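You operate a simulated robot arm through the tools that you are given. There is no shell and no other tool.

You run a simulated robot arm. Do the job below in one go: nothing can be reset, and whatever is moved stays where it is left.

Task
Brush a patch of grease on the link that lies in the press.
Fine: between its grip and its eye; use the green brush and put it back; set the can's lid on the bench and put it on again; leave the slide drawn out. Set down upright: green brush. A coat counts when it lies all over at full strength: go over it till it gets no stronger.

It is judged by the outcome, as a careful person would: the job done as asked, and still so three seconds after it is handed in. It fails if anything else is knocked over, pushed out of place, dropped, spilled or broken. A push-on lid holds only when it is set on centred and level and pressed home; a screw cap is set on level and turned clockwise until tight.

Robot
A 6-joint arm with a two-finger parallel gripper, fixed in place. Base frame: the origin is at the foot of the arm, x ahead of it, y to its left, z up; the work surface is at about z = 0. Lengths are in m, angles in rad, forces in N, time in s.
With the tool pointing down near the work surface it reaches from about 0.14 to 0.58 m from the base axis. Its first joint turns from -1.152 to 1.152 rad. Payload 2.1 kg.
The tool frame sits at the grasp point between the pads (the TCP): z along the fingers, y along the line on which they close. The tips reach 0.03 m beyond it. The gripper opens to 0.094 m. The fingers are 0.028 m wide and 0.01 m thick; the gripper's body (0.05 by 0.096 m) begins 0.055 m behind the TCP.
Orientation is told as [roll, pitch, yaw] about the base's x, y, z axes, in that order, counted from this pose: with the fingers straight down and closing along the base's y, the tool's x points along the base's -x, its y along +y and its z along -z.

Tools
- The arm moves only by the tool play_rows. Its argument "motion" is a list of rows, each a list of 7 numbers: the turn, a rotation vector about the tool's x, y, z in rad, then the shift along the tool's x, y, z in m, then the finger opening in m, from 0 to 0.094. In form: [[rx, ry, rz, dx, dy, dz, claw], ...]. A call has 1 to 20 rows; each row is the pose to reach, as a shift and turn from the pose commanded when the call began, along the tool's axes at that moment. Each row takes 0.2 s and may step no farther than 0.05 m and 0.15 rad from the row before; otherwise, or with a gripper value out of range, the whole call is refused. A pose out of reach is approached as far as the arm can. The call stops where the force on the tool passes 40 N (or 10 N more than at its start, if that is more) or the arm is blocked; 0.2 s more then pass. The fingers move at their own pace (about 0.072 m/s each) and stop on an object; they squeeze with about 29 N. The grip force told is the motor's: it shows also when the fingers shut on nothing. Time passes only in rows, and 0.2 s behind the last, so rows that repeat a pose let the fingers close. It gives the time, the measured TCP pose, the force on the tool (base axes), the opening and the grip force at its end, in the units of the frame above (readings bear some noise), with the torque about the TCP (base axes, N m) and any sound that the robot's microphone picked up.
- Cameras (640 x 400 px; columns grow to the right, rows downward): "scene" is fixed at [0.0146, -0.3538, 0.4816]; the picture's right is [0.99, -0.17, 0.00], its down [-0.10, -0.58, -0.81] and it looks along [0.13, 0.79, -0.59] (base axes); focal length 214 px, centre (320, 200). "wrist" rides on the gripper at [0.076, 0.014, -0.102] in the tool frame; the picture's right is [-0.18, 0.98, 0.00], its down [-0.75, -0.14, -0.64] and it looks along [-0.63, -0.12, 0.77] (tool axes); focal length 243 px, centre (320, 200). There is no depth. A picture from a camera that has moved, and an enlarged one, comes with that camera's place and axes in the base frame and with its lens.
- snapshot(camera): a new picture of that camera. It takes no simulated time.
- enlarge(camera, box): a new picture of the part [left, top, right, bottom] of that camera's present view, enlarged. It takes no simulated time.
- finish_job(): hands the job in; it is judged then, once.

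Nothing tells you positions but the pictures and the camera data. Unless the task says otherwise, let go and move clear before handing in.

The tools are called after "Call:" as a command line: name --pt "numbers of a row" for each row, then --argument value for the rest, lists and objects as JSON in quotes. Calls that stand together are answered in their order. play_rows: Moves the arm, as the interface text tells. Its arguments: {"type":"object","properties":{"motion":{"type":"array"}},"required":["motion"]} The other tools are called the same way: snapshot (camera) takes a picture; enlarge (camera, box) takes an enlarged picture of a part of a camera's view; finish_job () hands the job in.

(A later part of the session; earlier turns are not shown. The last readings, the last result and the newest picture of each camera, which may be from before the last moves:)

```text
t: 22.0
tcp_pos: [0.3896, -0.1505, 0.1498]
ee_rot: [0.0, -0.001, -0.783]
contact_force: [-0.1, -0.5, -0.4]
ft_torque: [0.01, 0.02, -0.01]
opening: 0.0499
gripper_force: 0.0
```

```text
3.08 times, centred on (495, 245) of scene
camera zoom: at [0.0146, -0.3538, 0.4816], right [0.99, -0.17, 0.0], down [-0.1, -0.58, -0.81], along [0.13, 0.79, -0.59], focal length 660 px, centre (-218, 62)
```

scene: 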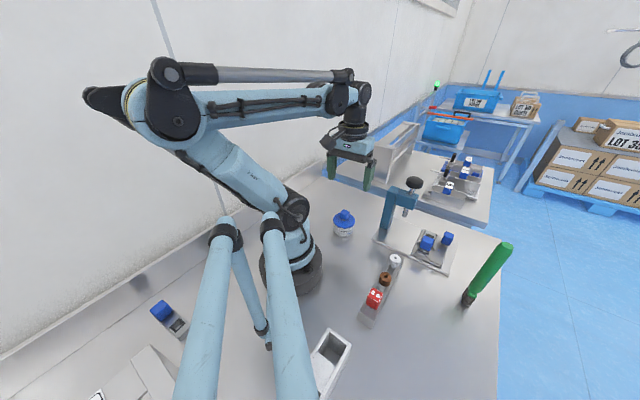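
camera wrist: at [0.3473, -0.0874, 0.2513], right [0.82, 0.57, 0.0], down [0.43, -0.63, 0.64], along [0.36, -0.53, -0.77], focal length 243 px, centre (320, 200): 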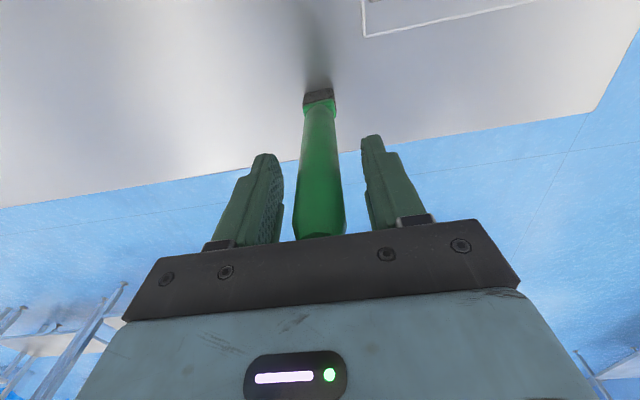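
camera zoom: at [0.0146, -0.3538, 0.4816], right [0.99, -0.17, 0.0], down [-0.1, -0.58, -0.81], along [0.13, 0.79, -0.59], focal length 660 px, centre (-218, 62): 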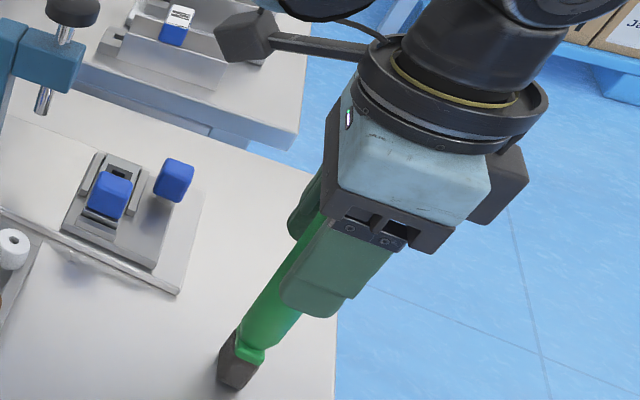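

The brush head lies right under the tool axis. Closing on the handle.

Call:
play_rows --pt "0 0 0 0 0 0 0.035" --pt "0 0 0 0 0 0 0.02" --pt "0 0 0 0 0 0 0.015" --pt "0 0 0 0 0 0 0.015"

Call:
enlarge --camera "wrist" --box '[240, 70, 400, 250]'

Call:
enlarge --camera "scene" --box '[450, 230, 530, 310]'

```text
t: 23.0
tcp_pos: [0.3903, -0.1509, 0.1509]
ee_rot: [0.0, -0.001, -0.783]
contact_force: [0.6, -0.4, 0.6]
ft_torque: [0.04, -0.03, -0.02]
opening: 0.024
gripper_force: 28.8
```

```text
2.22 times, centred on (320, 160) of wrist
camera zoom: at [0.3473, -0.0875, 0.2516], right [0.82, 0.57, 0.0], down [0.43, -0.63, 0.64], along [0.36, -0.53, -0.77], focal length 539 px, centre (320, 289)
```

zoom: 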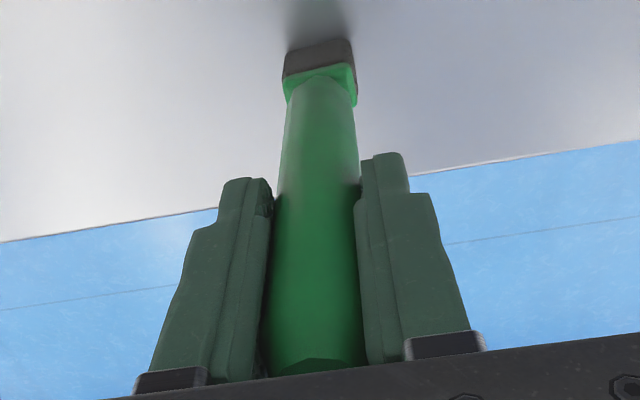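

```text
5.00 times, centred on (490, 270) of scene
camera zoom: at [0.0146, -0.3538, 0.4816], right [0.99, -0.17, 0.0], down [-0.1, -0.58, -0.81], along [0.13, 0.79, -0.59], focal length 1072 px, centre (-530, -150)
```

zoom: 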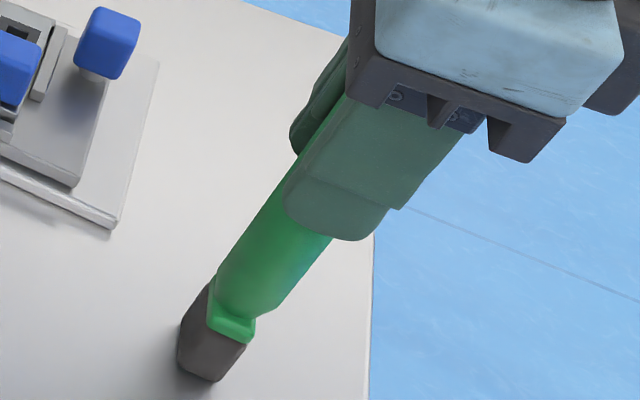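

The brush is held (24 mm). I'll lift it straight up and check that it hangs straight.

Call:
play_rows --pt "0 0 0 0 0 -0.01 0.015" --pt "0 0 0 0 0 -0.03 0.015" --pt "0 0 0 0 0 -0.07 0.015" --pt "0 0 0 0 0 -0.11 0.015" --pt "0 0 0 0 0 -0.11 0.015"

Call:
enlarge --camera "wrist" --box '[240, 70, 400, 250]'

Call:
snapshot --camera "scene"

```text
t: 24.2
tcp_pos: [0.3905, -0.1493, 0.2587]
ee_rot: [0.0, 0.002, -0.785]
contact_force: [0.1, 0.6, -1.1]
ft_torque: [-0.01, -0.01, 0.02]
opening: 0.0242
gripper_force: 28.9
```

```text
2.22 times, centred on (320, 160) of wrist
camera zoom: at [0.3463, -0.0865, 0.3609], right [0.82, 0.57, 0.0], down [0.43, -0.63, 0.64], along [0.36, -0.53, -0.77], focal length 539 px, centre (320, 289)
```

zoom: 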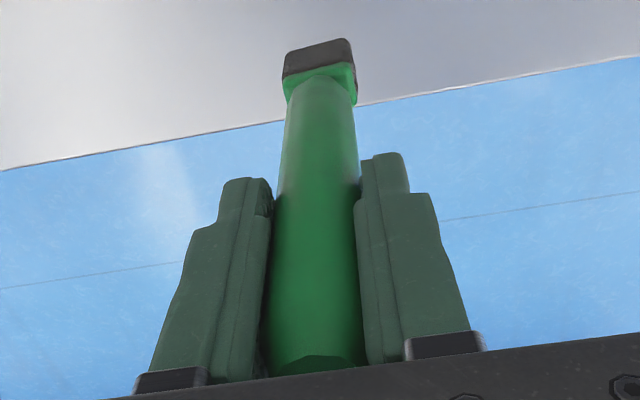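

```text
taken
```

scene: 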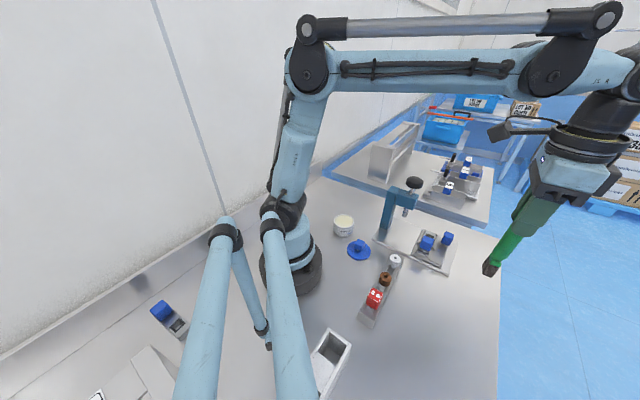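

The brush hangs straight. I'll carry it over to the can, turning it 90° on the way so its head will later lie across the link.

Call:
play_rows --pt "0 0 -0.1307 0.0289 0.0029 0 0.015" --pt "0 0 -0.2613 0.0578 0.0057 0 0.015" --pt "0 0 -0.392 0.0867 0.0086 0 0.015" --pt "0 0 -0.5227 0.1156 0.0114 0 0.015" --pt "0 0 -0.6533 0.1445 0.0143 0 0.015" --pt "0 0 -0.784 0.1735 0.0172 0 0.015" --pt "0 0 -0.9147 0.2024 0.02 0 0.015" --pt "0 0 -1.0453 0.2313 0.0229 0 0.015" --pt "0 0 -1.176 0.2602 0.0257 0 0.015" --pt "0 0 -1.3067 0.2891 0.0286 0 0.015" --pt "0 0 -1.4373 0.318 0.0314 0 0.015" --pt "0 0 -1.568 0.3469 0.0343 0 0.015" --pt "0 0 -1.568 0.3469 0.0343 0.0 0.015" --pt "0 0 -1.568 0.3469 0.0343 0.03 0.015"

Call:
snapshot --camera "wrist"

Call:
enlarge --camera "scene" --box '[290, 120, 410, 260]'

```text
t: 27.2
tcp_pos: [0.1687, 0.1183, 0.2283]
ee_rot: [0.001, 0.0, 0.787]
contact_force: [0.3, 0.2, -0.4]
ft_torque: [0.0, 0.01, 0.01]
opening: 0.0239
gripper_force: 28.9
```

```text
taken
camera wrist: at [0.1055, 0.0741, 0.3305], right [-0.57, 0.82, 0.0], down [0.63, 0.43, 0.64], along [0.53, 0.36, -0.77], focal length 243 px, centre (320, 200)
```

wrist: 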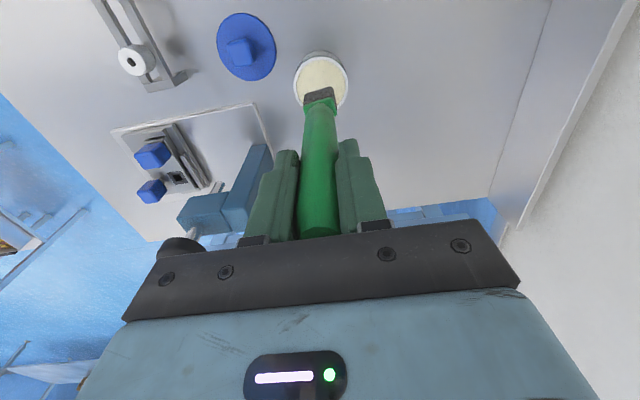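

```text
2.86 times, centred on (350, 190) of scene
camera zoom: at [0.0147, -0.3538, 0.4816], right [0.99, -0.17, 0.0], down [-0.1, -0.58, -0.81], along [0.13, 0.79, -0.59], focal length 613 px, centre (234, 229)
```

zoom: 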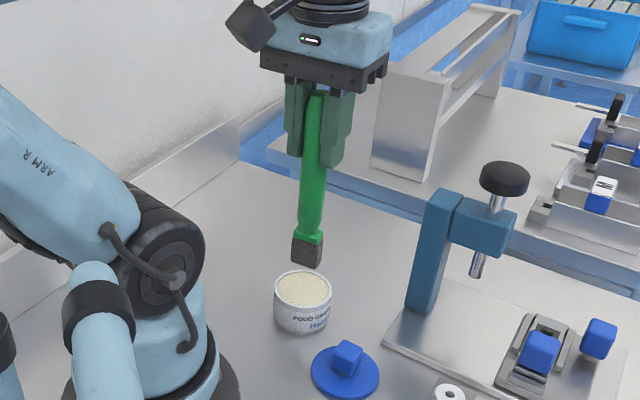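

The brush is over the open can. I'll lower it carefully until the bristles are just above the grease.

Call:
play_rows --pt "0 0 0 0 0 0.015 0.015" --pt "0 0 0 0 0 0.03 0.015" --pt "0 0 0 0 0 0.036 0.015" --pt "0 0 0 0 0 0.036 0.015"

Call:
enlarge --camera "scene" --box '[320, 180, 370, 245]'

Call:
enlarge --camera "wrist" --box '[270, 50, 370, 150]'

```text
t: 28.2
tcp_pos: [0.169, 0.118, 0.193]
ee_rot: [0.0, -0.002, 0.783]
contact_force: [-0.1, -0.3, 3.2]
ft_torque: [-0.19, -0.19, -0.01]
opening: 0.0239
gripper_force: 28.7
```

```text
6.15 times, centred on (345, 212) of scene
camera zoom: at [0.0146, -0.3538, 0.4816], right [0.99, -0.17, 0.0], down [-0.1, -0.58, -0.81], along [0.13, 0.79, -0.59], focal length 1320 px, centre (166, 123)
```

zoom: 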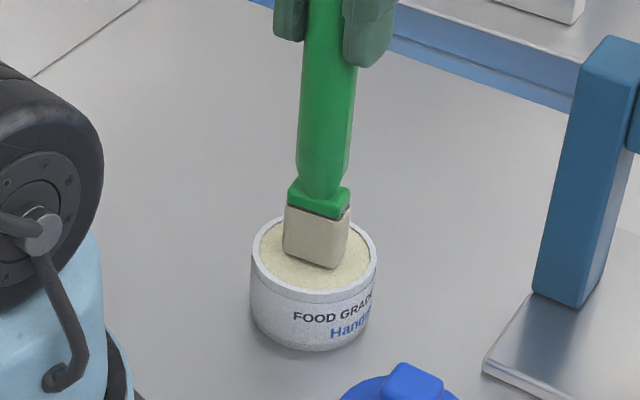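

```text
4.00 times, centred on (320, 100) of wrist
camera zoom: at [0.1047, 0.0737, 0.2946], right [-0.56, 0.83, 0.0], down [0.63, 0.43, 0.64], along [0.53, 0.36, -0.77], focal length 970 px, centre (320, 600)
```

zoom: 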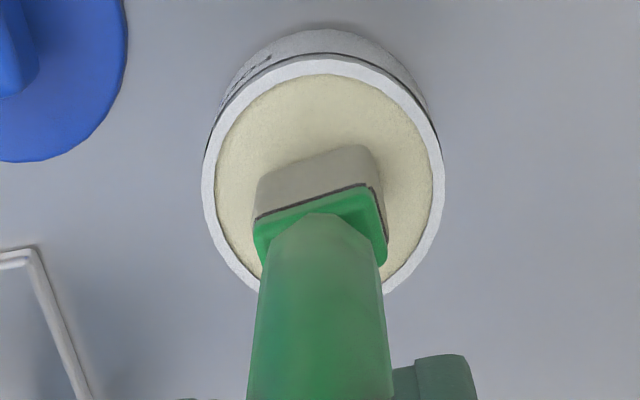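

The bristles have touched the grease (3 N) and taken on its colour. I'll press lightly for a moment to load the brush, then lift.

Call:
play_rows --pt "0 0 0 0 0 0.0008 0.015" --pt "0 0 0 0 0 0.001 0.015" --pt "0 0 0 0 0 0.001 0.015" --pt "0 0 0 0 0 0.001 0.015"

Call:
enlarge --camera "scene" --box '[320, 180, 370, 245]'

```text
t: 29.2
tcp_pos: [0.1687, 0.1194, 0.1926]
ee_rot: [-0.001, -0.001, 0.786]
contact_force: [-0.6, -1.9, 10.2]
ft_torque: [-0.02, 0.3, -0.01]
opening: 0.0238
gripper_force: 28.2
```

```text
6.15 times, centred on (345, 212) of scene
camera zoom: at [0.0146, -0.3538, 0.4816], right [0.99, -0.17, 0.0], down [-0.1, -0.58, -0.81], along [0.13, 0.79, -0.59], focal length 1320 px, centre (166, 123)
```

zoom: 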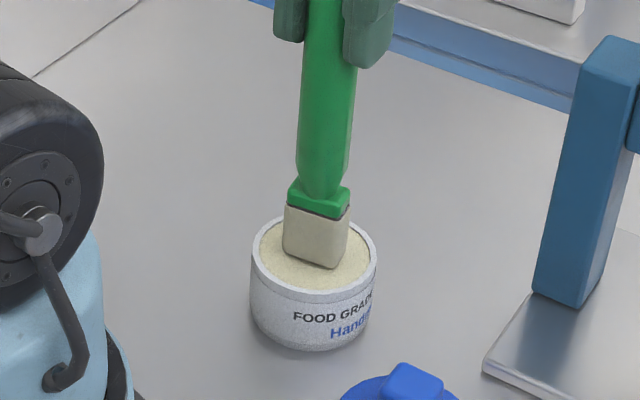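

The brush is loaded. I'll lift it out and carry it around the free side of the press to above the link, keeping the head about 9 cm up.

Call:
play_rows --pt "0 0 0 0 0 -0.01 0.015" --pt "0 0 0 0 0 -0.03 0.015" --pt "0 0 0 0 0 -0.07 0.015" --pt "0 0 0 0 0 -0.11 0.015" --pt "0 0 0 0.0049 -0.0373 -0.11 0.015" --pt "0 0 0 0.0097 -0.0745 -0.11 0.015" --pt "0 0 0 0.0145 -0.1117 -0.11 0.015" --pt "0 0 0 0.0194 -0.149 -0.11 0.015" --pt "0 0 -0.006 -0.0096 -0.1766 -0.11 0.015" --pt "0 0 -0.012 -0.0386 -0.2041 -0.11 0.015" --pt "0 0 -0.018 -0.0676 -0.2317 -0.11 0.015" --pt "0 0 -0.018 -0.0676 -0.2317 -0.08 0.015" --pt "0 0 -0.018 -0.0676 -0.2317 -0.0472 0.015" --pt "0 0 -0.018 -0.0676 -0.2317 -0.0472 0.015"

Call:
snapshot --camera "wrist"

Call:
snapshot --camera "scene"

```text
t: 32.2
tcp_pos: [0.3799, 0.0035, 0.2397]
ee_rot: [0.001, 0.001, 0.803]
contact_force: [0.6, 0.3, -0.4]
ft_torque: [0.0, 0.0, 0.02]
opening: 0.0235
gripper_force: 29.1
```

```text
taken
camera wrist: at [0.3178, -0.0431, 0.3406], right [-0.58, 0.82, 0.0], down [0.62, 0.44, 0.64], along [0.52, 0.37, -0.77], focal length 243 px, centre (320, 200)
```

wrist: 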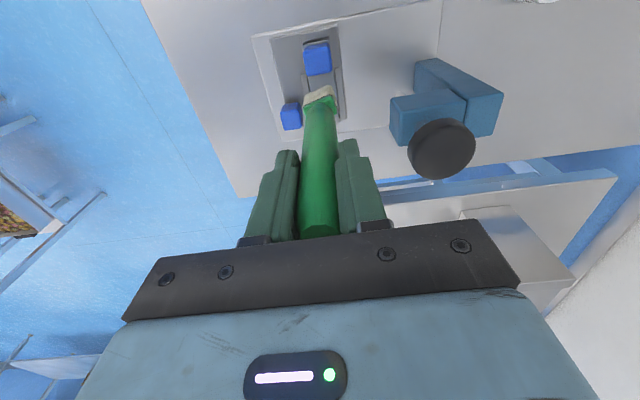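

```text
taken
```

scene: 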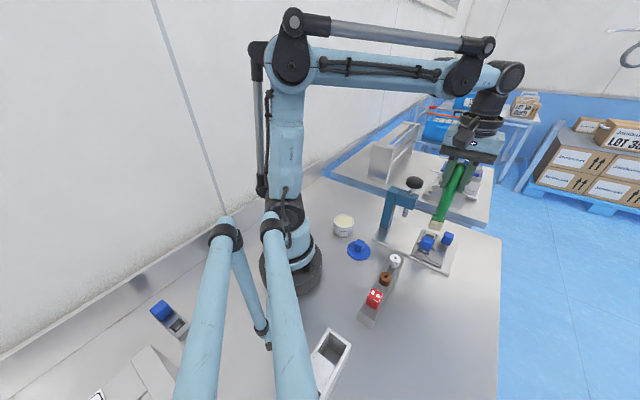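

Call:
enlarge --camera "wrist" --box '[260, 20, 370, 130]'

Call:
enlarge --camera "scene" --box '[405, 190, 465, 275]'

```text
3.64 times, centred on (315, 75) of wrist
camera zoom: at [0.3178, -0.0431, 0.3406], right [-0.58, 0.82, 0.0], down [0.62, 0.44, 0.64], along [0.52, 0.37, -0.77], focal length 882 px, centre (338, 654)
```

zoom: 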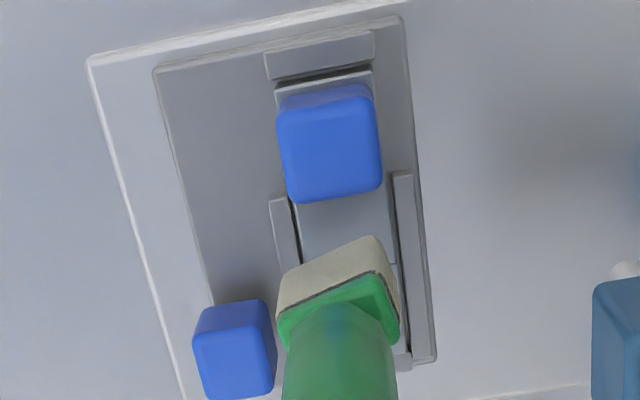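

```text
4.71 times, centred on (435, 232) of scene
camera zoom: at [0.0147, -0.3538, 0.4816], right [0.99, -0.17, 0.0], down [-0.1, -0.58, -0.81], along [0.13, 0.79, -0.59], focal length 1009 px, centre (-221, 47)
```

zoom: 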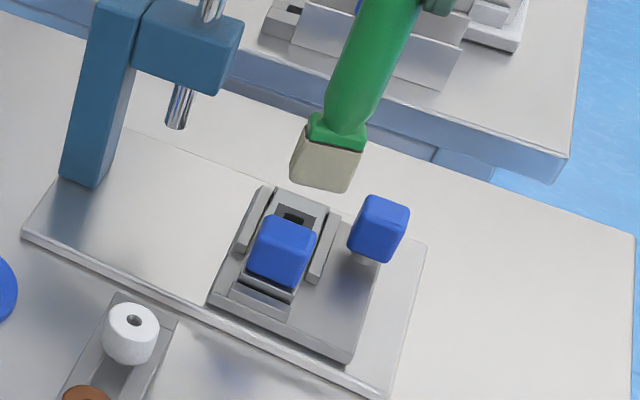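

Call:
enlarge --camera "wrist" --box '[295, 70, 345, 120]'

Call:
enlarge --camera "wrist" --box '[280, 25, 350, 95]'

```text
8.00 times, centred on (320, 95) of wrist
camera zoom: at [0.3178, -0.0431, 0.3406], right [-0.58, 0.82, 0.0], down [0.62, 0.44, 0.64], along [0.52, 0.37, -0.77], focal length 1941 px, centre (320, 1040)
```

zoom: 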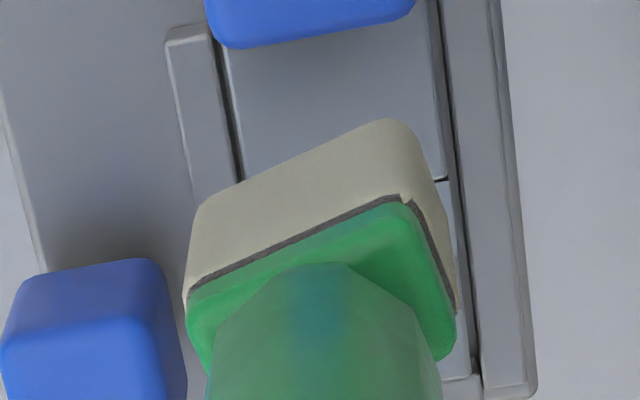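

```text
5.71 times, centred on (315, 60) of wrist
camera zoom: at [0.3178, -0.0431, 0.3406], right [-0.58, 0.82, 0.0], down [0.62, 0.44, 0.64], along [0.52, 0.37, -0.77], focal length 1386 px, centre (349, 1000)
```

zoom: 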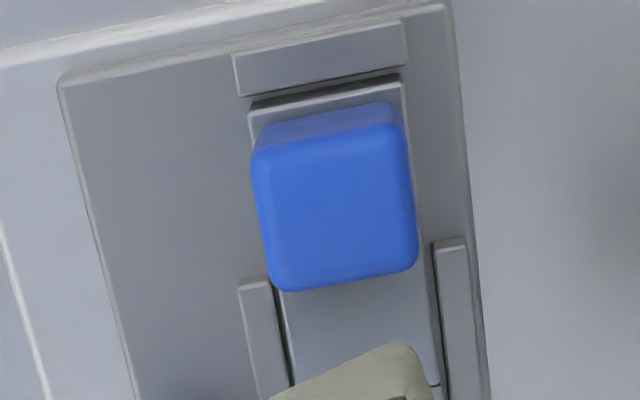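

The brush has turned about 12° in the grip, so I'll turn the gripper back by 12° to square the head with the link. I'll also shift slightly onto the patch and lower to about 2 cm above the plate to check.

Call:
play_rows --pt "0 0 0.109 -0.0007 0.001 0 0.015" --pt "0 0 0.218 -0.0014 0.002 0 0.015" --pt "0 0 0.218 -0.0014 0.002 0.018 0.015" --pt "0 0 0.218 -0.0014 0.002 0.035 0.015" --pt "0 0 0.218 -0.0014 0.002 0.035 0.015"

Call:
enlarge --camera "wrist" --box '[270, 30, 370, 130]'

Call:
enlarge --camera "scene" --box '[405, 210, 465, 275]'

```text
t: 33.4
tcp_pos: [0.3802, 0.005, 0.2035]
ee_rot: [0.001, 0.0, 0.584]
contact_force: [0.2, -0.1, -0.8]
ft_torque: [0.0, 0.01, -0.01]
opening: 0.0234
gripper_force: 29.5
```

```text
4.00 times, centred on (320, 80) of wrist
camera zoom: at [0.3091, -0.0259, 0.3057], right [-0.39, 0.92, 0.0], down [0.71, 0.3, 0.64], along [0.59, 0.25, -0.77], focal length 970 px, centre (320, 680)
```

zoom: 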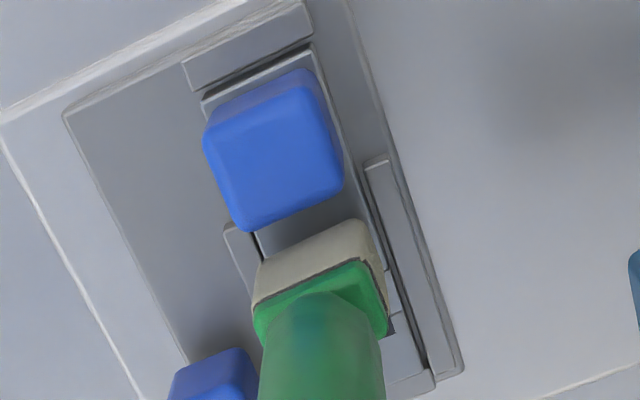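

```text
6.15 times, centred on (435, 242) of scene
camera zoom: at [0.0146, -0.3538, 0.4816], right [0.99, -0.17, 0.0], down [-0.1, -0.58, -0.81], along [0.13, 0.79, -0.59], focal length 1320 px, centre (-388, -62)
```

zoom: 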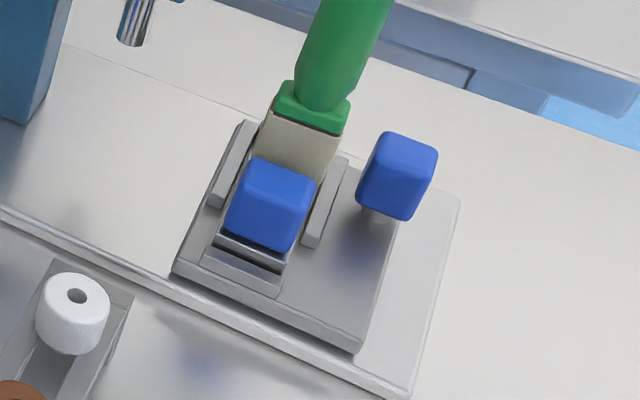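

Call:
enlarge --camera "wrist" --box '[290, 60, 350, 120]'

Call:
enlarge --camera "scene" --box '[418, 220, 448, 252]'

```text
6.67 times, centred on (320, 90) of wrist
camera zoom: at [0.3091, -0.0259, 0.3057], right [-0.39, 0.92, 0.0], down [0.71, 0.3, 0.64], along [0.59, 0.25, -0.77], focal length 1618 px, centre (320, 933)
```

zoom: 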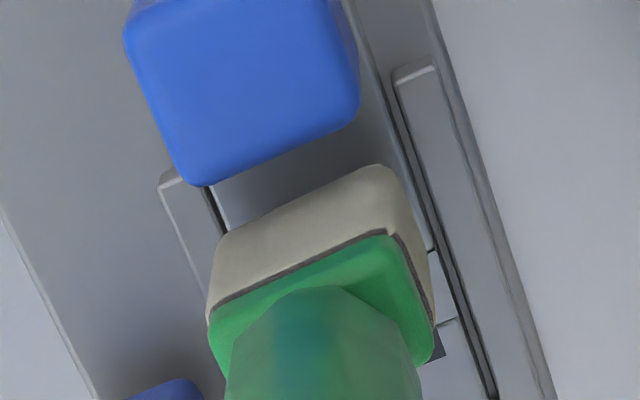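

```text
12.50 times, centred on (433, 236) of scene
camera zoom: at [0.0146, -0.3538, 0.4816], right [0.99, -0.17, 0.0], down [-0.1, -0.58, -0.81], along [0.13, 0.79, -0.59], focal length 2681 px, centre (-1092, -250)
```

zoom: 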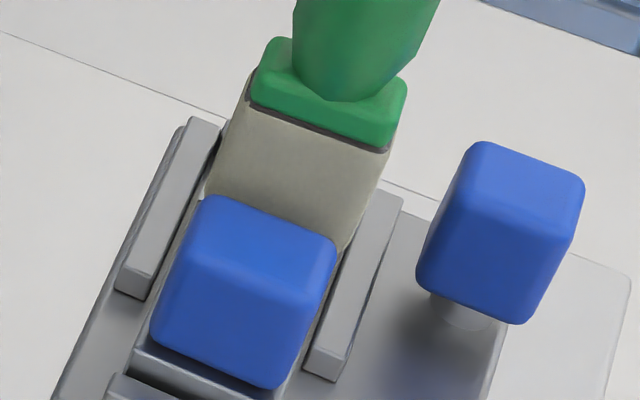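

The head is now square to the link and sits between the grip and the eye. I'll lower it slowly toward the plate.

Call:
play_rows --pt "0 0 0 0 0 0.006 0.015" --pt "0 0 0 0 0 0.011 0.015" --pt "0 0 0 0 0 0.014 0.015" --pt "0 0 0 0 0 0.014 0.015"

Call:
enlarge --camera "wrist" --box '[290, 60, 350, 120]'

Call:
enlarge --camera "scene" --box '[418, 220, 448, 252]'

```text
t: 34.4
tcp_pos: [0.3802, 0.005, 0.1901]
ee_rot: [0.0, -0.001, 0.586]
contact_force: [0.2, 1.0, -0.3]
ft_torque: [0.03, 0.02, -0.03]
opening: 0.0234
gripper_force: 29.1
```

```text
6.67 times, centred on (320, 90) of wrist
camera zoom: at [0.3089, -0.026, 0.2924], right [-0.39, 0.92, 0.0], down [0.71, 0.3, 0.64], along [0.59, 0.25, -0.77], focal length 1618 px, centre (320, 933)
```

zoom: 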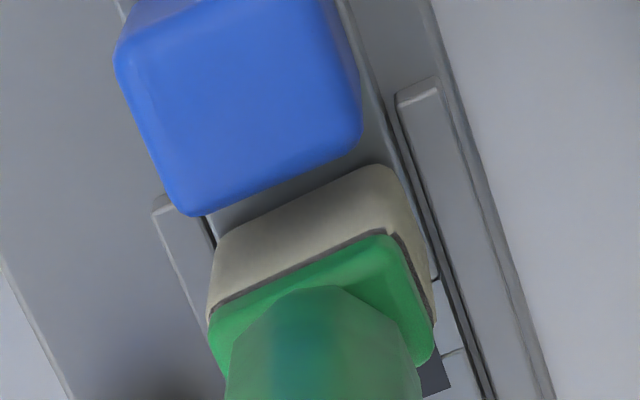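

```text
12.50 times, centred on (433, 236) of scene
camera zoom: at [0.0146, -0.3538, 0.4816], right [0.99, -0.17, 0.0], down [-0.1, -0.58, -0.81], along [0.13, 0.79, -0.59], focal length 2681 px, centre (-1092, -250)
```

zoom: 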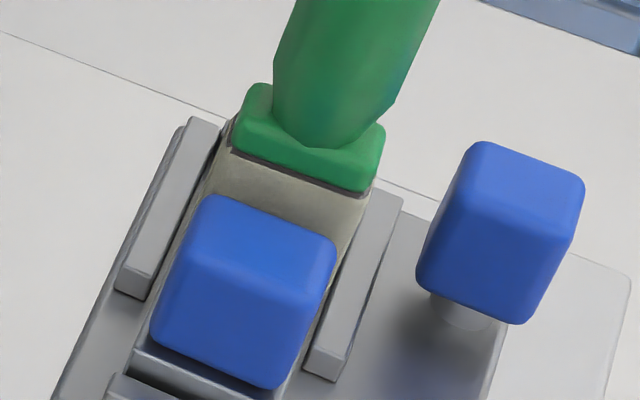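

Call:
play_rows --pt "0 0 0 0 0 0.001 0.015" --pt "0 0 0 0 0 0.002 0.015" --pt "0 0 0 0 0 0.003 0.015"

Call:
enlarge --camera "scene" --box '[418, 220, 448, 252]'

```text
t: 35.2
tcp_pos: [0.3805, 0.0052, 0.1883]
ee_rot: [-0.001, 0.0, 0.584]
contact_force: [0.9, -0.8, 24.0]
ft_torque: [0.11, 0.01, -0.05]
opening: 0.0233
gripper_force: 29.0
```

```text
12.50 times, centred on (433, 236) of scene
camera zoom: at [0.0146, -0.3538, 0.4816], right [0.99, -0.17, 0.0], down [-0.1, -0.58, -0.81], along [0.13, 0.79, -0.59], focal length 2681 px, centre (-1092, -250)
```

zoom: 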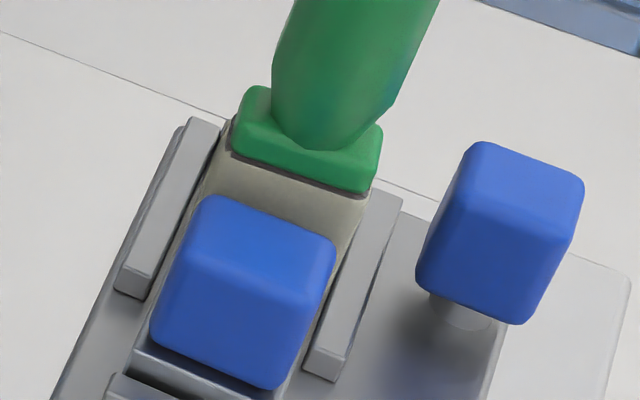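

Contact, at 24 N, so the plate is at about z≈0.04. I'll ease off to a light press and look at it.

Call:
play_rows --pt "0 0 0 0 0 -0.001 0.015" --pt "0 0 0 0 0 -0.0018 0.015" --pt "0 0 0 0 0 -0.0018 0.015"

Call:
enlarge --camera "wrist" --box '[290, 60, 350, 120]'

```text
t: 36.0
tcp_pos: [0.3795, 0.0062, 0.1886]
ee_rot: [0.0, 0.001, 0.585]
contact_force: [-0.1, 0.6, -0.5]
ft_torque: [-0.01, 0.0, 0.01]
opening: 0.0234
gripper_force: 29.1
```

```text
6.67 times, centred on (320, 90) of wrist
camera zoom: at [0.3087, -0.0259, 0.2907], right [-0.39, 0.92, 0.0], down [0.71, 0.3, 0.64], along [0.59, 0.25, -0.77], focal length 1618 px, centre (320, 933)
```

zoom: 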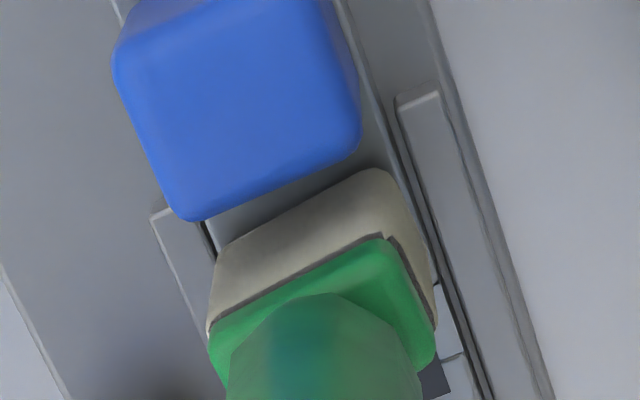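

Call:
play_rows --pt "0 0 0 0 0 0.0006 0.015" --pt "0 0 0 0 0 0.0012 0.015" --pt "0 0 0 0 0 0.0012 0.015"

```text
t: 36.8
tcp_pos: [0.3798, 0.0053, 0.1879]
ee_rot: [0.0, 0.001, 0.584]
contact_force: [0.4, 0.1, -0.9]
ft_torque: [0.0, -0.03, 0.0]
opening: 0.0233
gripper_force: 28.3
```

Call:
play_rows --pt "0 0 0 0 0 0.0004 0.015" --pt "0 0 0 0 0 0.0008 0.015" --pt "0 0 0 0 0 0.0008 0.015"

```text
t: 37.6
tcp_pos: [0.3797, 0.0048, 0.1865]
ee_rot: [0.001, 0.0, 0.585]
contact_force: [-0.4, -0.6, 19.9]
ft_torque: [0.05, 0.05, -0.01]
opening: 0.0235
gripper_force: 29.0
```

Contact confirmed at about 20 N. I'll ease off to a light press and brush back and forth, shifting a few millimetres toward the grip, since the head sits nearer the eye side.

Call:
play_rows --pt "0 0 0 0.001 -0.0002 -0.0003 0.015" --pt "0 0 0 0.002 -0.0004 -0.0003 0.015" --pt "0 0 0 0.003 -0.0007 -0.0003 0.015" --pt "0 0 0 0.004 -0.0009 -0.0003 0.015" --pt "0 0 0 0.003 -0.0007 -0.0003 0.015" --pt "0 0 0 0.002 -0.0004 -0.0003 0.015" --pt "0 0 0 0.003 -0.0007 -0.0003 0.015" --pt "0 0 0 0.004 -0.0009 -0.0003 0.015"

Call:
enlarge --camera "wrist" --box '[290, 60, 350, 120]'

Call:
enlarge --camera "scene" --box '[418, 220, 448, 252]'

```text
t: 39.4
tcp_pos: [0.3771, 0.0034, 0.1871]
ee_rot: [-0.001, -0.001, 0.584]
contact_force: [1.0, 1.6, 10.2]
ft_torque: [0.31, -0.14, -0.03]
opening: 0.0234
gripper_force: 28.8
```

```text
6.67 times, centred on (320, 90) of wrist
camera zoom: at [0.3057, -0.0291, 0.2893], right [-0.39, 0.92, 0.0], down [0.71, 0.3, 0.64], along [0.59, 0.25, -0.77], focal length 1618 px, centre (320, 933)
```

zoom: 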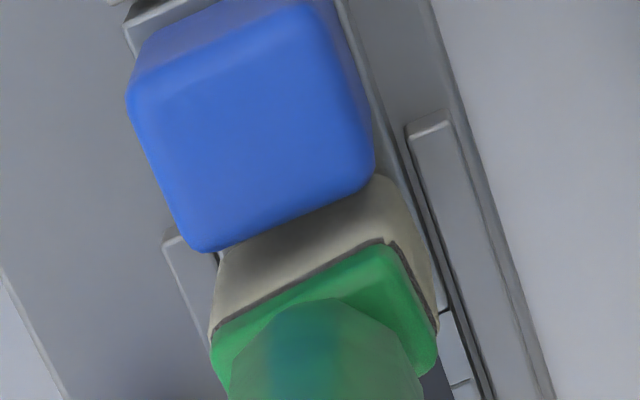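

```text
12.50 times, centred on (433, 236) of scene
camera zoom: at [0.0146, -0.3538, 0.4816], right [0.99, -0.17, 0.0], down [-0.1, -0.58, -0.81], along [0.13, 0.79, -0.59], focal length 2681 px, centre (-1092, -250)
```

zoom: 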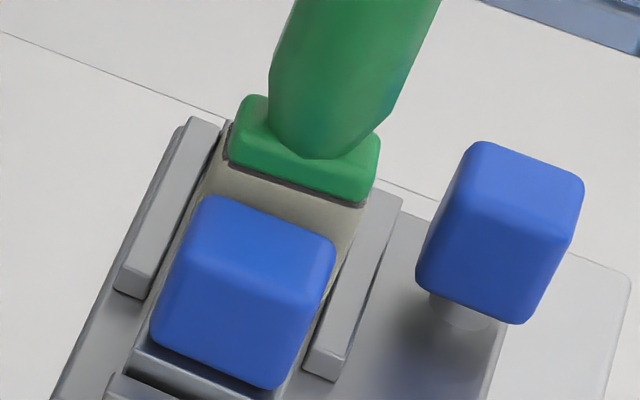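

Call:
play_rows --pt "0 0 0 0 0 -0.01 0.015" --pt "0 0 0 0 0 -0.03 0.015" --pt "0 0 0 0 0 -0.07 0.015" --pt "0 0 0 -0.01 0.002 -0.1 0.015" --pt "0 0 0 -0.01 0.002 -0.1 0.015"

Call:
enlarge --camera "wrist" --box '[270, 20, 350, 100]'

Call:
enlarge --camera "scene" --box '[418, 220, 448, 252]'

```text
t: 40.6
tcp_pos: [0.3816, 0.0091, 0.2878]
ee_rot: [-0.001, -0.001, 0.584]
contact_force: [0.7, 0.0, -0.1]
ft_torque: [0.03, 0.0, 0.01]
opening: 0.0234
gripper_force: 28.6
```

```text
5.00 times, centred on (310, 60) of wrist
camera zoom: at [0.3124, -0.0218, 0.3895], right [-0.39, 0.92, 0.0], down [0.71, 0.3, 0.64], along [0.59, 0.25, -0.77], focal length 1213 px, centre (370, 900)
```

zoom: 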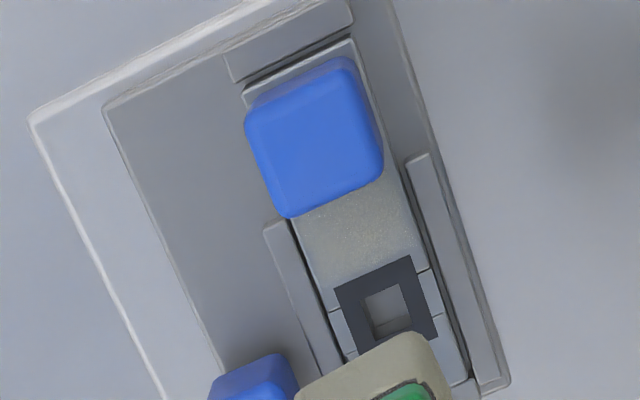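

```text
12.50 times, centred on (433, 236) of scene
camera zoom: at [0.0147, -0.3538, 0.4816], right [0.99, -0.17, 0.0], down [-0.1, -0.58, -0.81], along [0.13, 0.79, -0.59], focal length 2681 px, centre (-1092, -250)
```

zoom: 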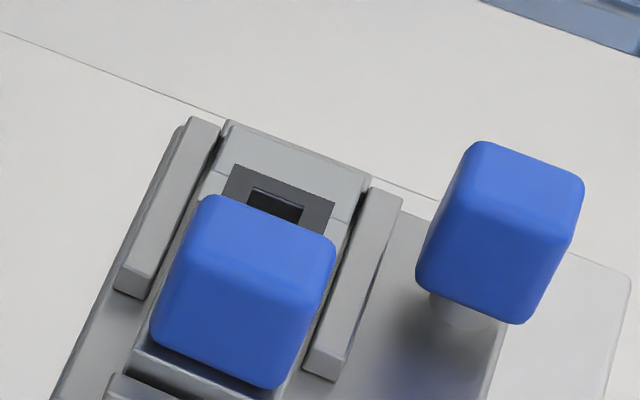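

Call:
enlarge --camera "wrist" --box '[295, 50, 335, 90]'

```text
10.00 times, centred on (315, 70) of wrist
camera zoom: at [0.3124, -0.0218, 0.3895], right [-0.39, 0.92, 0.0], down [0.71, 0.3, 0.64], along [0.59, 0.25, -0.77], focal length 2426 px, centre (370, 1500)
```

zoom: 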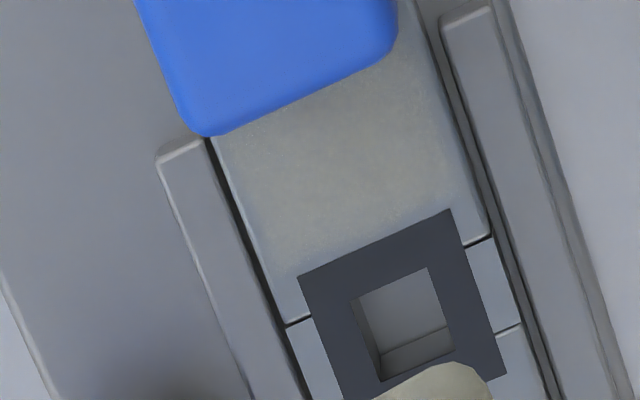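

A first thin coat shows between the grip and the eye, still translucent. I'll go over it again in overlapping strokes, both along and slightly across.

Call:
play_rows --pt "0 0 0 0.005 -0.001 0.045 0.015" --pt "0 0 0 0.0089 -0.0017 0.085 0.015" --pt "0 0 0 0.0089 -0.0017 0.097 0.015" --pt "0 0 0 0.0089 -0.0017 0.1 0.015" --pt "0 0 0 0.0109 -0.0022 0.1 0.015" --pt "0 0 0 0.0089 -0.0017 0.1 0.015" --pt "0 0 0 0.007 -0.0013 0.1 0.015" --pt "0 0 0 0.0089 -0.0017 0.1 0.015" --pt "0 0 0 0.0109 -0.0022 0.1 0.015" --pt "0 0 0 0.0112 -0.0009 0.1 0.015" --pt "0 0 0 0.0092 -0.0004 0.1 0.015" --pt "0 0 0 0.0073 0.0 0.1 0.015" --pt "0 0 0 0.0092 -0.0004 0.1 0.015" --pt "0 0 0 0.0112 -0.0009 0.1 0.015" --pt "0 0 0 0.0106 -0.0035 0.1 0.015" --pt "0 0 0 0.0086 -0.003 0.1 0.015" --pt "0 0 0 0.0067 -0.0026 0.1 0.015" --pt "0 0 0 0.0086 -0.003 0.1 0.015" --pt "0 0 0 0.0106 -0.0035 0.1 0.015" --pt "0 0 0 0.0109 -0.0022 0.1 0.015"

Call:
enlarge --camera "wrist" --box '[290, 60, 350, 120]'

Call:
enlarge --camera "scene" --box '[410, 210, 460, 262]'

```text
t: 44.8
tcp_pos: [0.3767, 0.0014, 0.1878]
ee_rot: [-0.003, -0.002, 0.585]
contact_force: [2.3, 0.0, 3.4]
ft_torque: [0.02, -0.14, -0.02]
opening: 0.0234
gripper_force: 29.1
```

```text
6.67 times, centred on (320, 90) of wrist
camera zoom: at [0.3055, -0.0297, 0.2892], right [-0.39, 0.92, 0.0], down [0.71, 0.3, 0.64], along [0.59, 0.25, -0.77], focal length 1618 px, centre (320, 933)
```

zoom: 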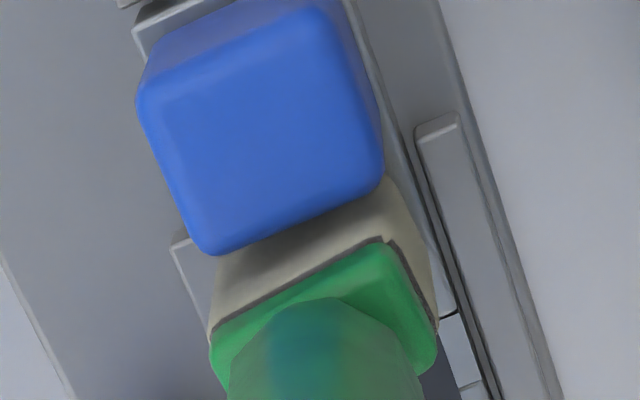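

```text
7.69 times, centred on (435, 236) of scene
camera zoom: at [0.0146, -0.3538, 0.4816], right [0.99, -0.17, 0.0], down [-0.1, -0.58, -0.81], along [0.13, 0.79, -0.59], focal length 1650 px, centre (-565, -77)
```

zoom: 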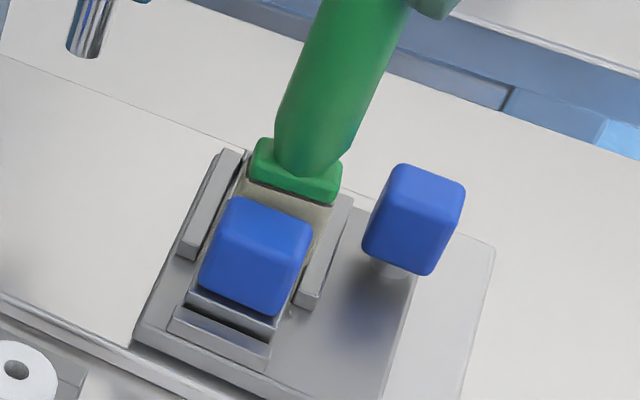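

Call:
play_rows --pt "0 0 0 0 0 -0.01 0.015" --pt "0 0 0 0 0 -0.03 0.015" --pt "0 0 0 -0.005 0.001 -0.07 0.015" --pt "0 0 0 -0.0109 0.0022 -0.1 0.015" --pt "0 0 0 -0.0109 0.0022 -0.1 0.015"

Call:
enlarge --camera "wrist" --box '[295, 50, 335, 90]'

Call:
enlarge --camera "wrist" --box '[270, 20, 350, 100]'

```text
t: 46.0
tcp_pos: [0.3837, 0.0111, 0.2867]
ee_rot: [0.0, -0.001, 0.584]
contact_force: [0.2, -0.6, -1.0]
ft_torque: [-0.03, 0.0, 0.01]
opening: 0.0231
gripper_force: 28.9
```

```text
10.00 times, centred on (315, 70) of wrist
camera zoom: at [0.3124, -0.0213, 0.3894], right [-0.39, 0.92, 0.0], down [0.71, 0.3, 0.64], along [0.59, 0.25, -0.77], focal length 2426 px, centre (370, 1500)
```

zoom: 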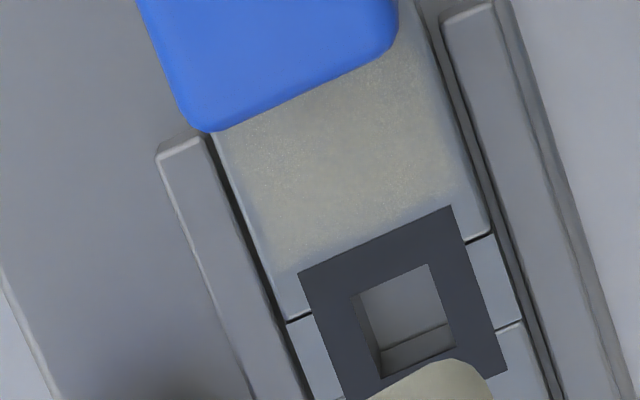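

```text
5.00 times, centred on (310, 60) of wrist
camera zoom: at [0.3124, -0.0213, 0.3894], right [-0.39, 0.92, 0.0], down [0.71, 0.3, 0.64], along [0.59, 0.25, -0.77], focal length 1213 px, centre (370, 900)
```

zoom: 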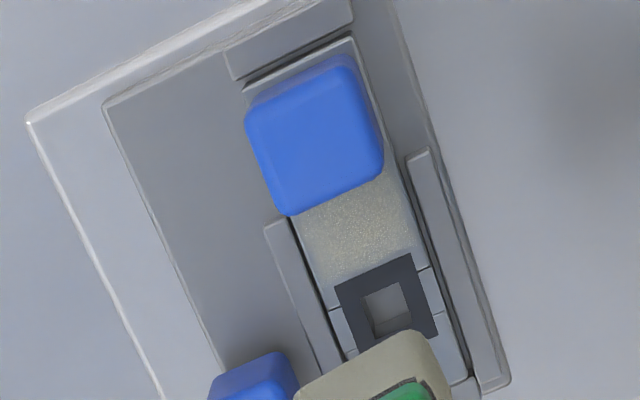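

The coat is stronger but may not be at full strength yet. I'll do another full set of strokes and compare.

Call:
play_rows --pt "0 0 0 0.005 -0.001 0.045 0.015" --pt "0 0 0 0.0089 -0.0017 0.085 0.015" --pt "0 0 0 0.0089 -0.0017 0.097 0.015" --pt "0 0 0 0.0089 -0.0017 0.1002 0.015" --pt "0 0 0 0.0109 -0.0022 0.1002 0.015" --pt "0 0 0 0.0089 -0.0017 0.1002 0.015" --pt "0 0 0 0.007 -0.0013 0.1002 0.015" --pt "0 0 0 0.0089 -0.0017 0.1002 0.015" --pt "0 0 0 0.0109 -0.0022 0.1002 0.015" --pt "0 0 0 0.0112 -0.0009 0.1002 0.015" --pt "0 0 0 0.0092 -0.0004 0.1002 0.015" --pt "0 0 0 0.0073 0.0 0.1002 0.015" --pt "0 0 0 0.0092 -0.0004 0.1002 0.015" --pt "0 0 0 0.0112 -0.0009 0.1002 0.015" --pt "0 0 0 0.0106 -0.0035 0.1002 0.015" --pt "0 0 0 0.0086 -0.003 0.1002 0.015" --pt "0 0 0 0.0067 -0.0026 0.1002 0.015" --pt "0 0 0 0.0086 -0.003 0.1002 0.015" --pt "0 0 0 0.0106 -0.0035 0.1002 0.015" --pt "0 0 0 0.0109 -0.0022 0.1002 0.015"

Call:
play_rows --pt "0 0 0 0 0 -0.01 0.015" --pt "0 0 0 0 0 -0.03 0.015" --pt "0 0 0 -0.005 0.001 -0.07 0.015" --pt "0 0 0 -0.0109 0.0022 -0.1002 0.015" --pt "0 0 0 -0.0109 0.0022 -0.1002 0.015"

Call:
enlarge --camera "wrist" --box '[295, 50, 335, 90]'

Call:
enlarge --camera "wrist" --box '[270, 20, 350, 100]'

```text
t: 50.2
tcp_pos: [0.3765, 0.0018, 0.1876]
ee_rot: [-0.002, -0.001, 0.585]
contact_force: [1.7, 1.7, 7.3]
ft_torque: [0.19, -0.35, 0.02]
opening: 0.0234
gripper_force: 28.7
```

```text
t: 51.4
tcp_pos: [0.3836, 0.0102, 0.2867]
ee_rot: [0.001, -0.001, 0.585]
contact_force: [0.2, 0.0, -0.6]
ft_torque: [-0.03, 0.04, 0.01]
opening: 0.0235
gripper_force: 28.9
```

```text
10.00 times, centred on (315, 70) of wrist
camera zoom: at [0.3134, -0.0217, 0.3894], right [-0.39, 0.92, 0.0], down [0.71, 0.3, 0.64], along [0.59, 0.25, -0.77], focal length 2426 px, centre (370, 1500)
```

zoom: 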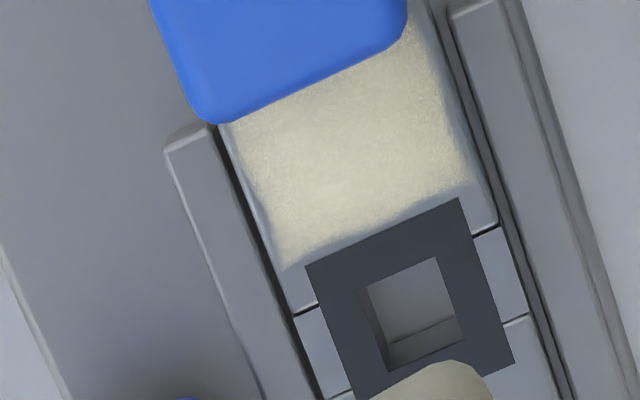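

```text
5.00 times, centred on (310, 60) of wrist
camera zoom: at [0.3134, -0.0217, 0.3894], right [-0.39, 0.92, 0.0], down [0.71, 0.3, 0.64], along [0.59, 0.25, -0.77], focal length 1213 px, centre (370, 900)
```

zoom: 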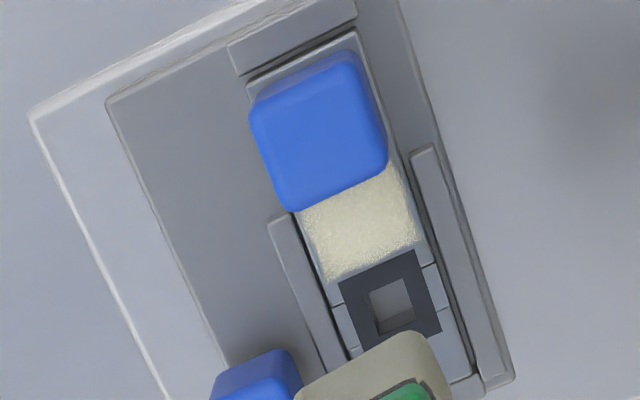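

The coat is clearly building up. I'll run another pass with slightly wider strokes to even out the ends.

Call:
play_rows --pt "0 0 0 0.005 -0.001 0.045 0.015" --pt "0 0 0 0.0087 -0.0017 0.085 0.015" --pt "0 0 0 0.0087 -0.0017 0.097 0.015" --pt "0 0 0 0.0087 -0.0017 0.1003 0.015" --pt "0 0 0 0.0114 -0.0023 0.1003 0.015" --pt "0 0 0 0.0087 -0.0017 0.1003 0.015" --pt "0 0 0 0.006 -0.0011 0.1003 0.015" --pt "0 0 0 0.0087 -0.0017 0.1003 0.015" --pt "0 0 0 0.0114 -0.0023 0.1003 0.015" --pt "0 0 0 0.0117 -0.0008 0.1003 0.015" --pt "0 0 0 0.009 -0.0002 0.1003 0.015" --pt "0 0 0 0.0063 0.0004 0.1003 0.015" --pt "0 0 0 0.009 -0.0002 0.1003 0.015" --pt "0 0 0 0.0117 -0.0008 0.1003 0.015" --pt "0 0 0 0.0111 -0.0038 0.1003 0.015" --pt "0 0 0 0.0084 -0.0032 0.1003 0.015" --pt "0 0 0 0.0057 -0.0026 0.1003 0.015" --pt "0 0 0 0.0084 -0.0032 0.1003 0.015" --pt "0 0 0 0.0111 -0.0038 0.1003 0.015" --pt "0 0 0 0.0114 -0.0023 0.1003 0.015"

Call:
play_rows --pt "0 0 0 0 0 -0.01 0.015" --pt "0 0 0 0 0 -0.03 0.015" --pt "0 0 0 -0.005 0.001 -0.07 0.015" --pt "0 0 0 -0.0114 0.0023 -0.1003 0.015" --pt "0 0 0 -0.0114 0.0023 -0.1003 0.015"

Call:
enlarge --camera "wrist" --box '[295, 50, 335, 90]'

Call:
enlarge --camera "wrist" --box '[270, 20, 350, 100]'

```text
t: 55.6
tcp_pos: [0.3755, 0.0011, 0.1868]
ee_rot: [-0.001, -0.002, 0.584]
contact_force: [-0.2, 0.1, -1.1]
ft_torque: [0.04, 0.0, 0.02]
opening: 0.0234
gripper_force: 28.8
```

```text
t: 56.8
tcp_pos: [0.3836, 0.0096, 0.2878]
ee_rot: [0.001, 0.0, 0.585]
contact_force: [0.9, 0.2, -0.7]
ft_torque: [-0.01, -0.01, -0.01]
opening: 0.0234
gripper_force: 29.4
```

```text
10.00 times, centred on (315, 70) of wrist
camera zoom: at [0.3126, -0.0215, 0.39], right [-0.39, 0.92, 0.0], down [0.71, 0.3, 0.64], along [0.59, 0.25, -0.77], focal length 2426 px, centre (370, 1500)
```

zoom: 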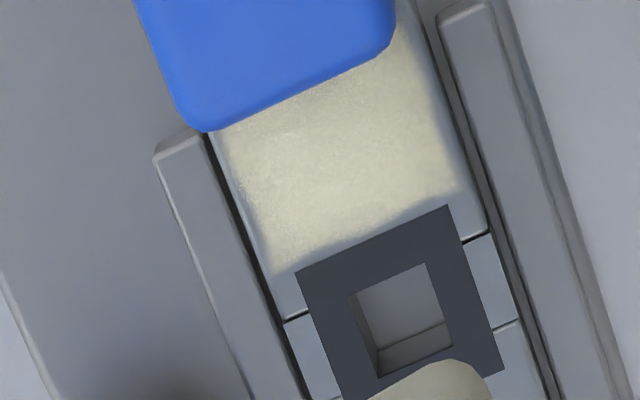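

```text
5.00 times, centred on (310, 60) of wrist
camera zoom: at [0.3126, -0.0215, 0.39], right [-0.39, 0.92, 0.0], down [0.71, 0.3, 0.64], along [0.59, 0.25, -0.77], focal length 1213 px, centre (370, 900)
```

zoom: 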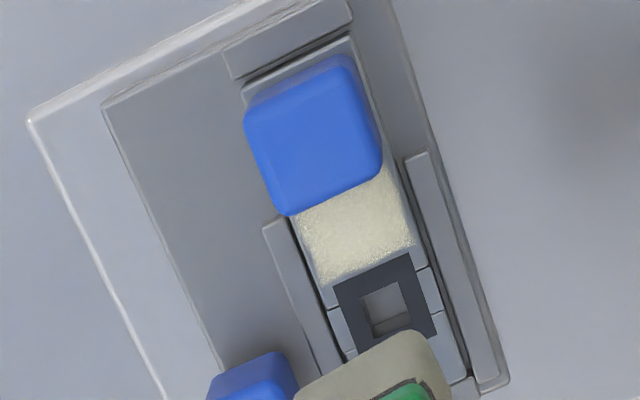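

The force had dropped to zero at the end of that pass, so the brush seems to have crept up a little in the grip. I'll touch down again, reading the force, before the next strokes.

Call:
play_rows --pt "0 0 0 0.005 -0.001 0.045 0.015" --pt "0 0 0 0.0087 -0.0017 0.085 0.015" --pt "0 0 0 0.0087 -0.0017 0.097 0.015" --pt "0 0 0 0.0087 -0.0017 0.1004 0.015" --pt "0 0 0 0.0087 -0.0017 0.1004 0.015"

```text
t: 58.0
tcp_pos: [0.3771, 0.0047, 0.1862]
ee_rot: [0.0, 0.0, 0.586]
contact_force: [-0.6, 0.0, 8.9]
ft_torque: [0.02, 0.09, 0.01]
opening: 0.0233
gripper_force: 29.2
```

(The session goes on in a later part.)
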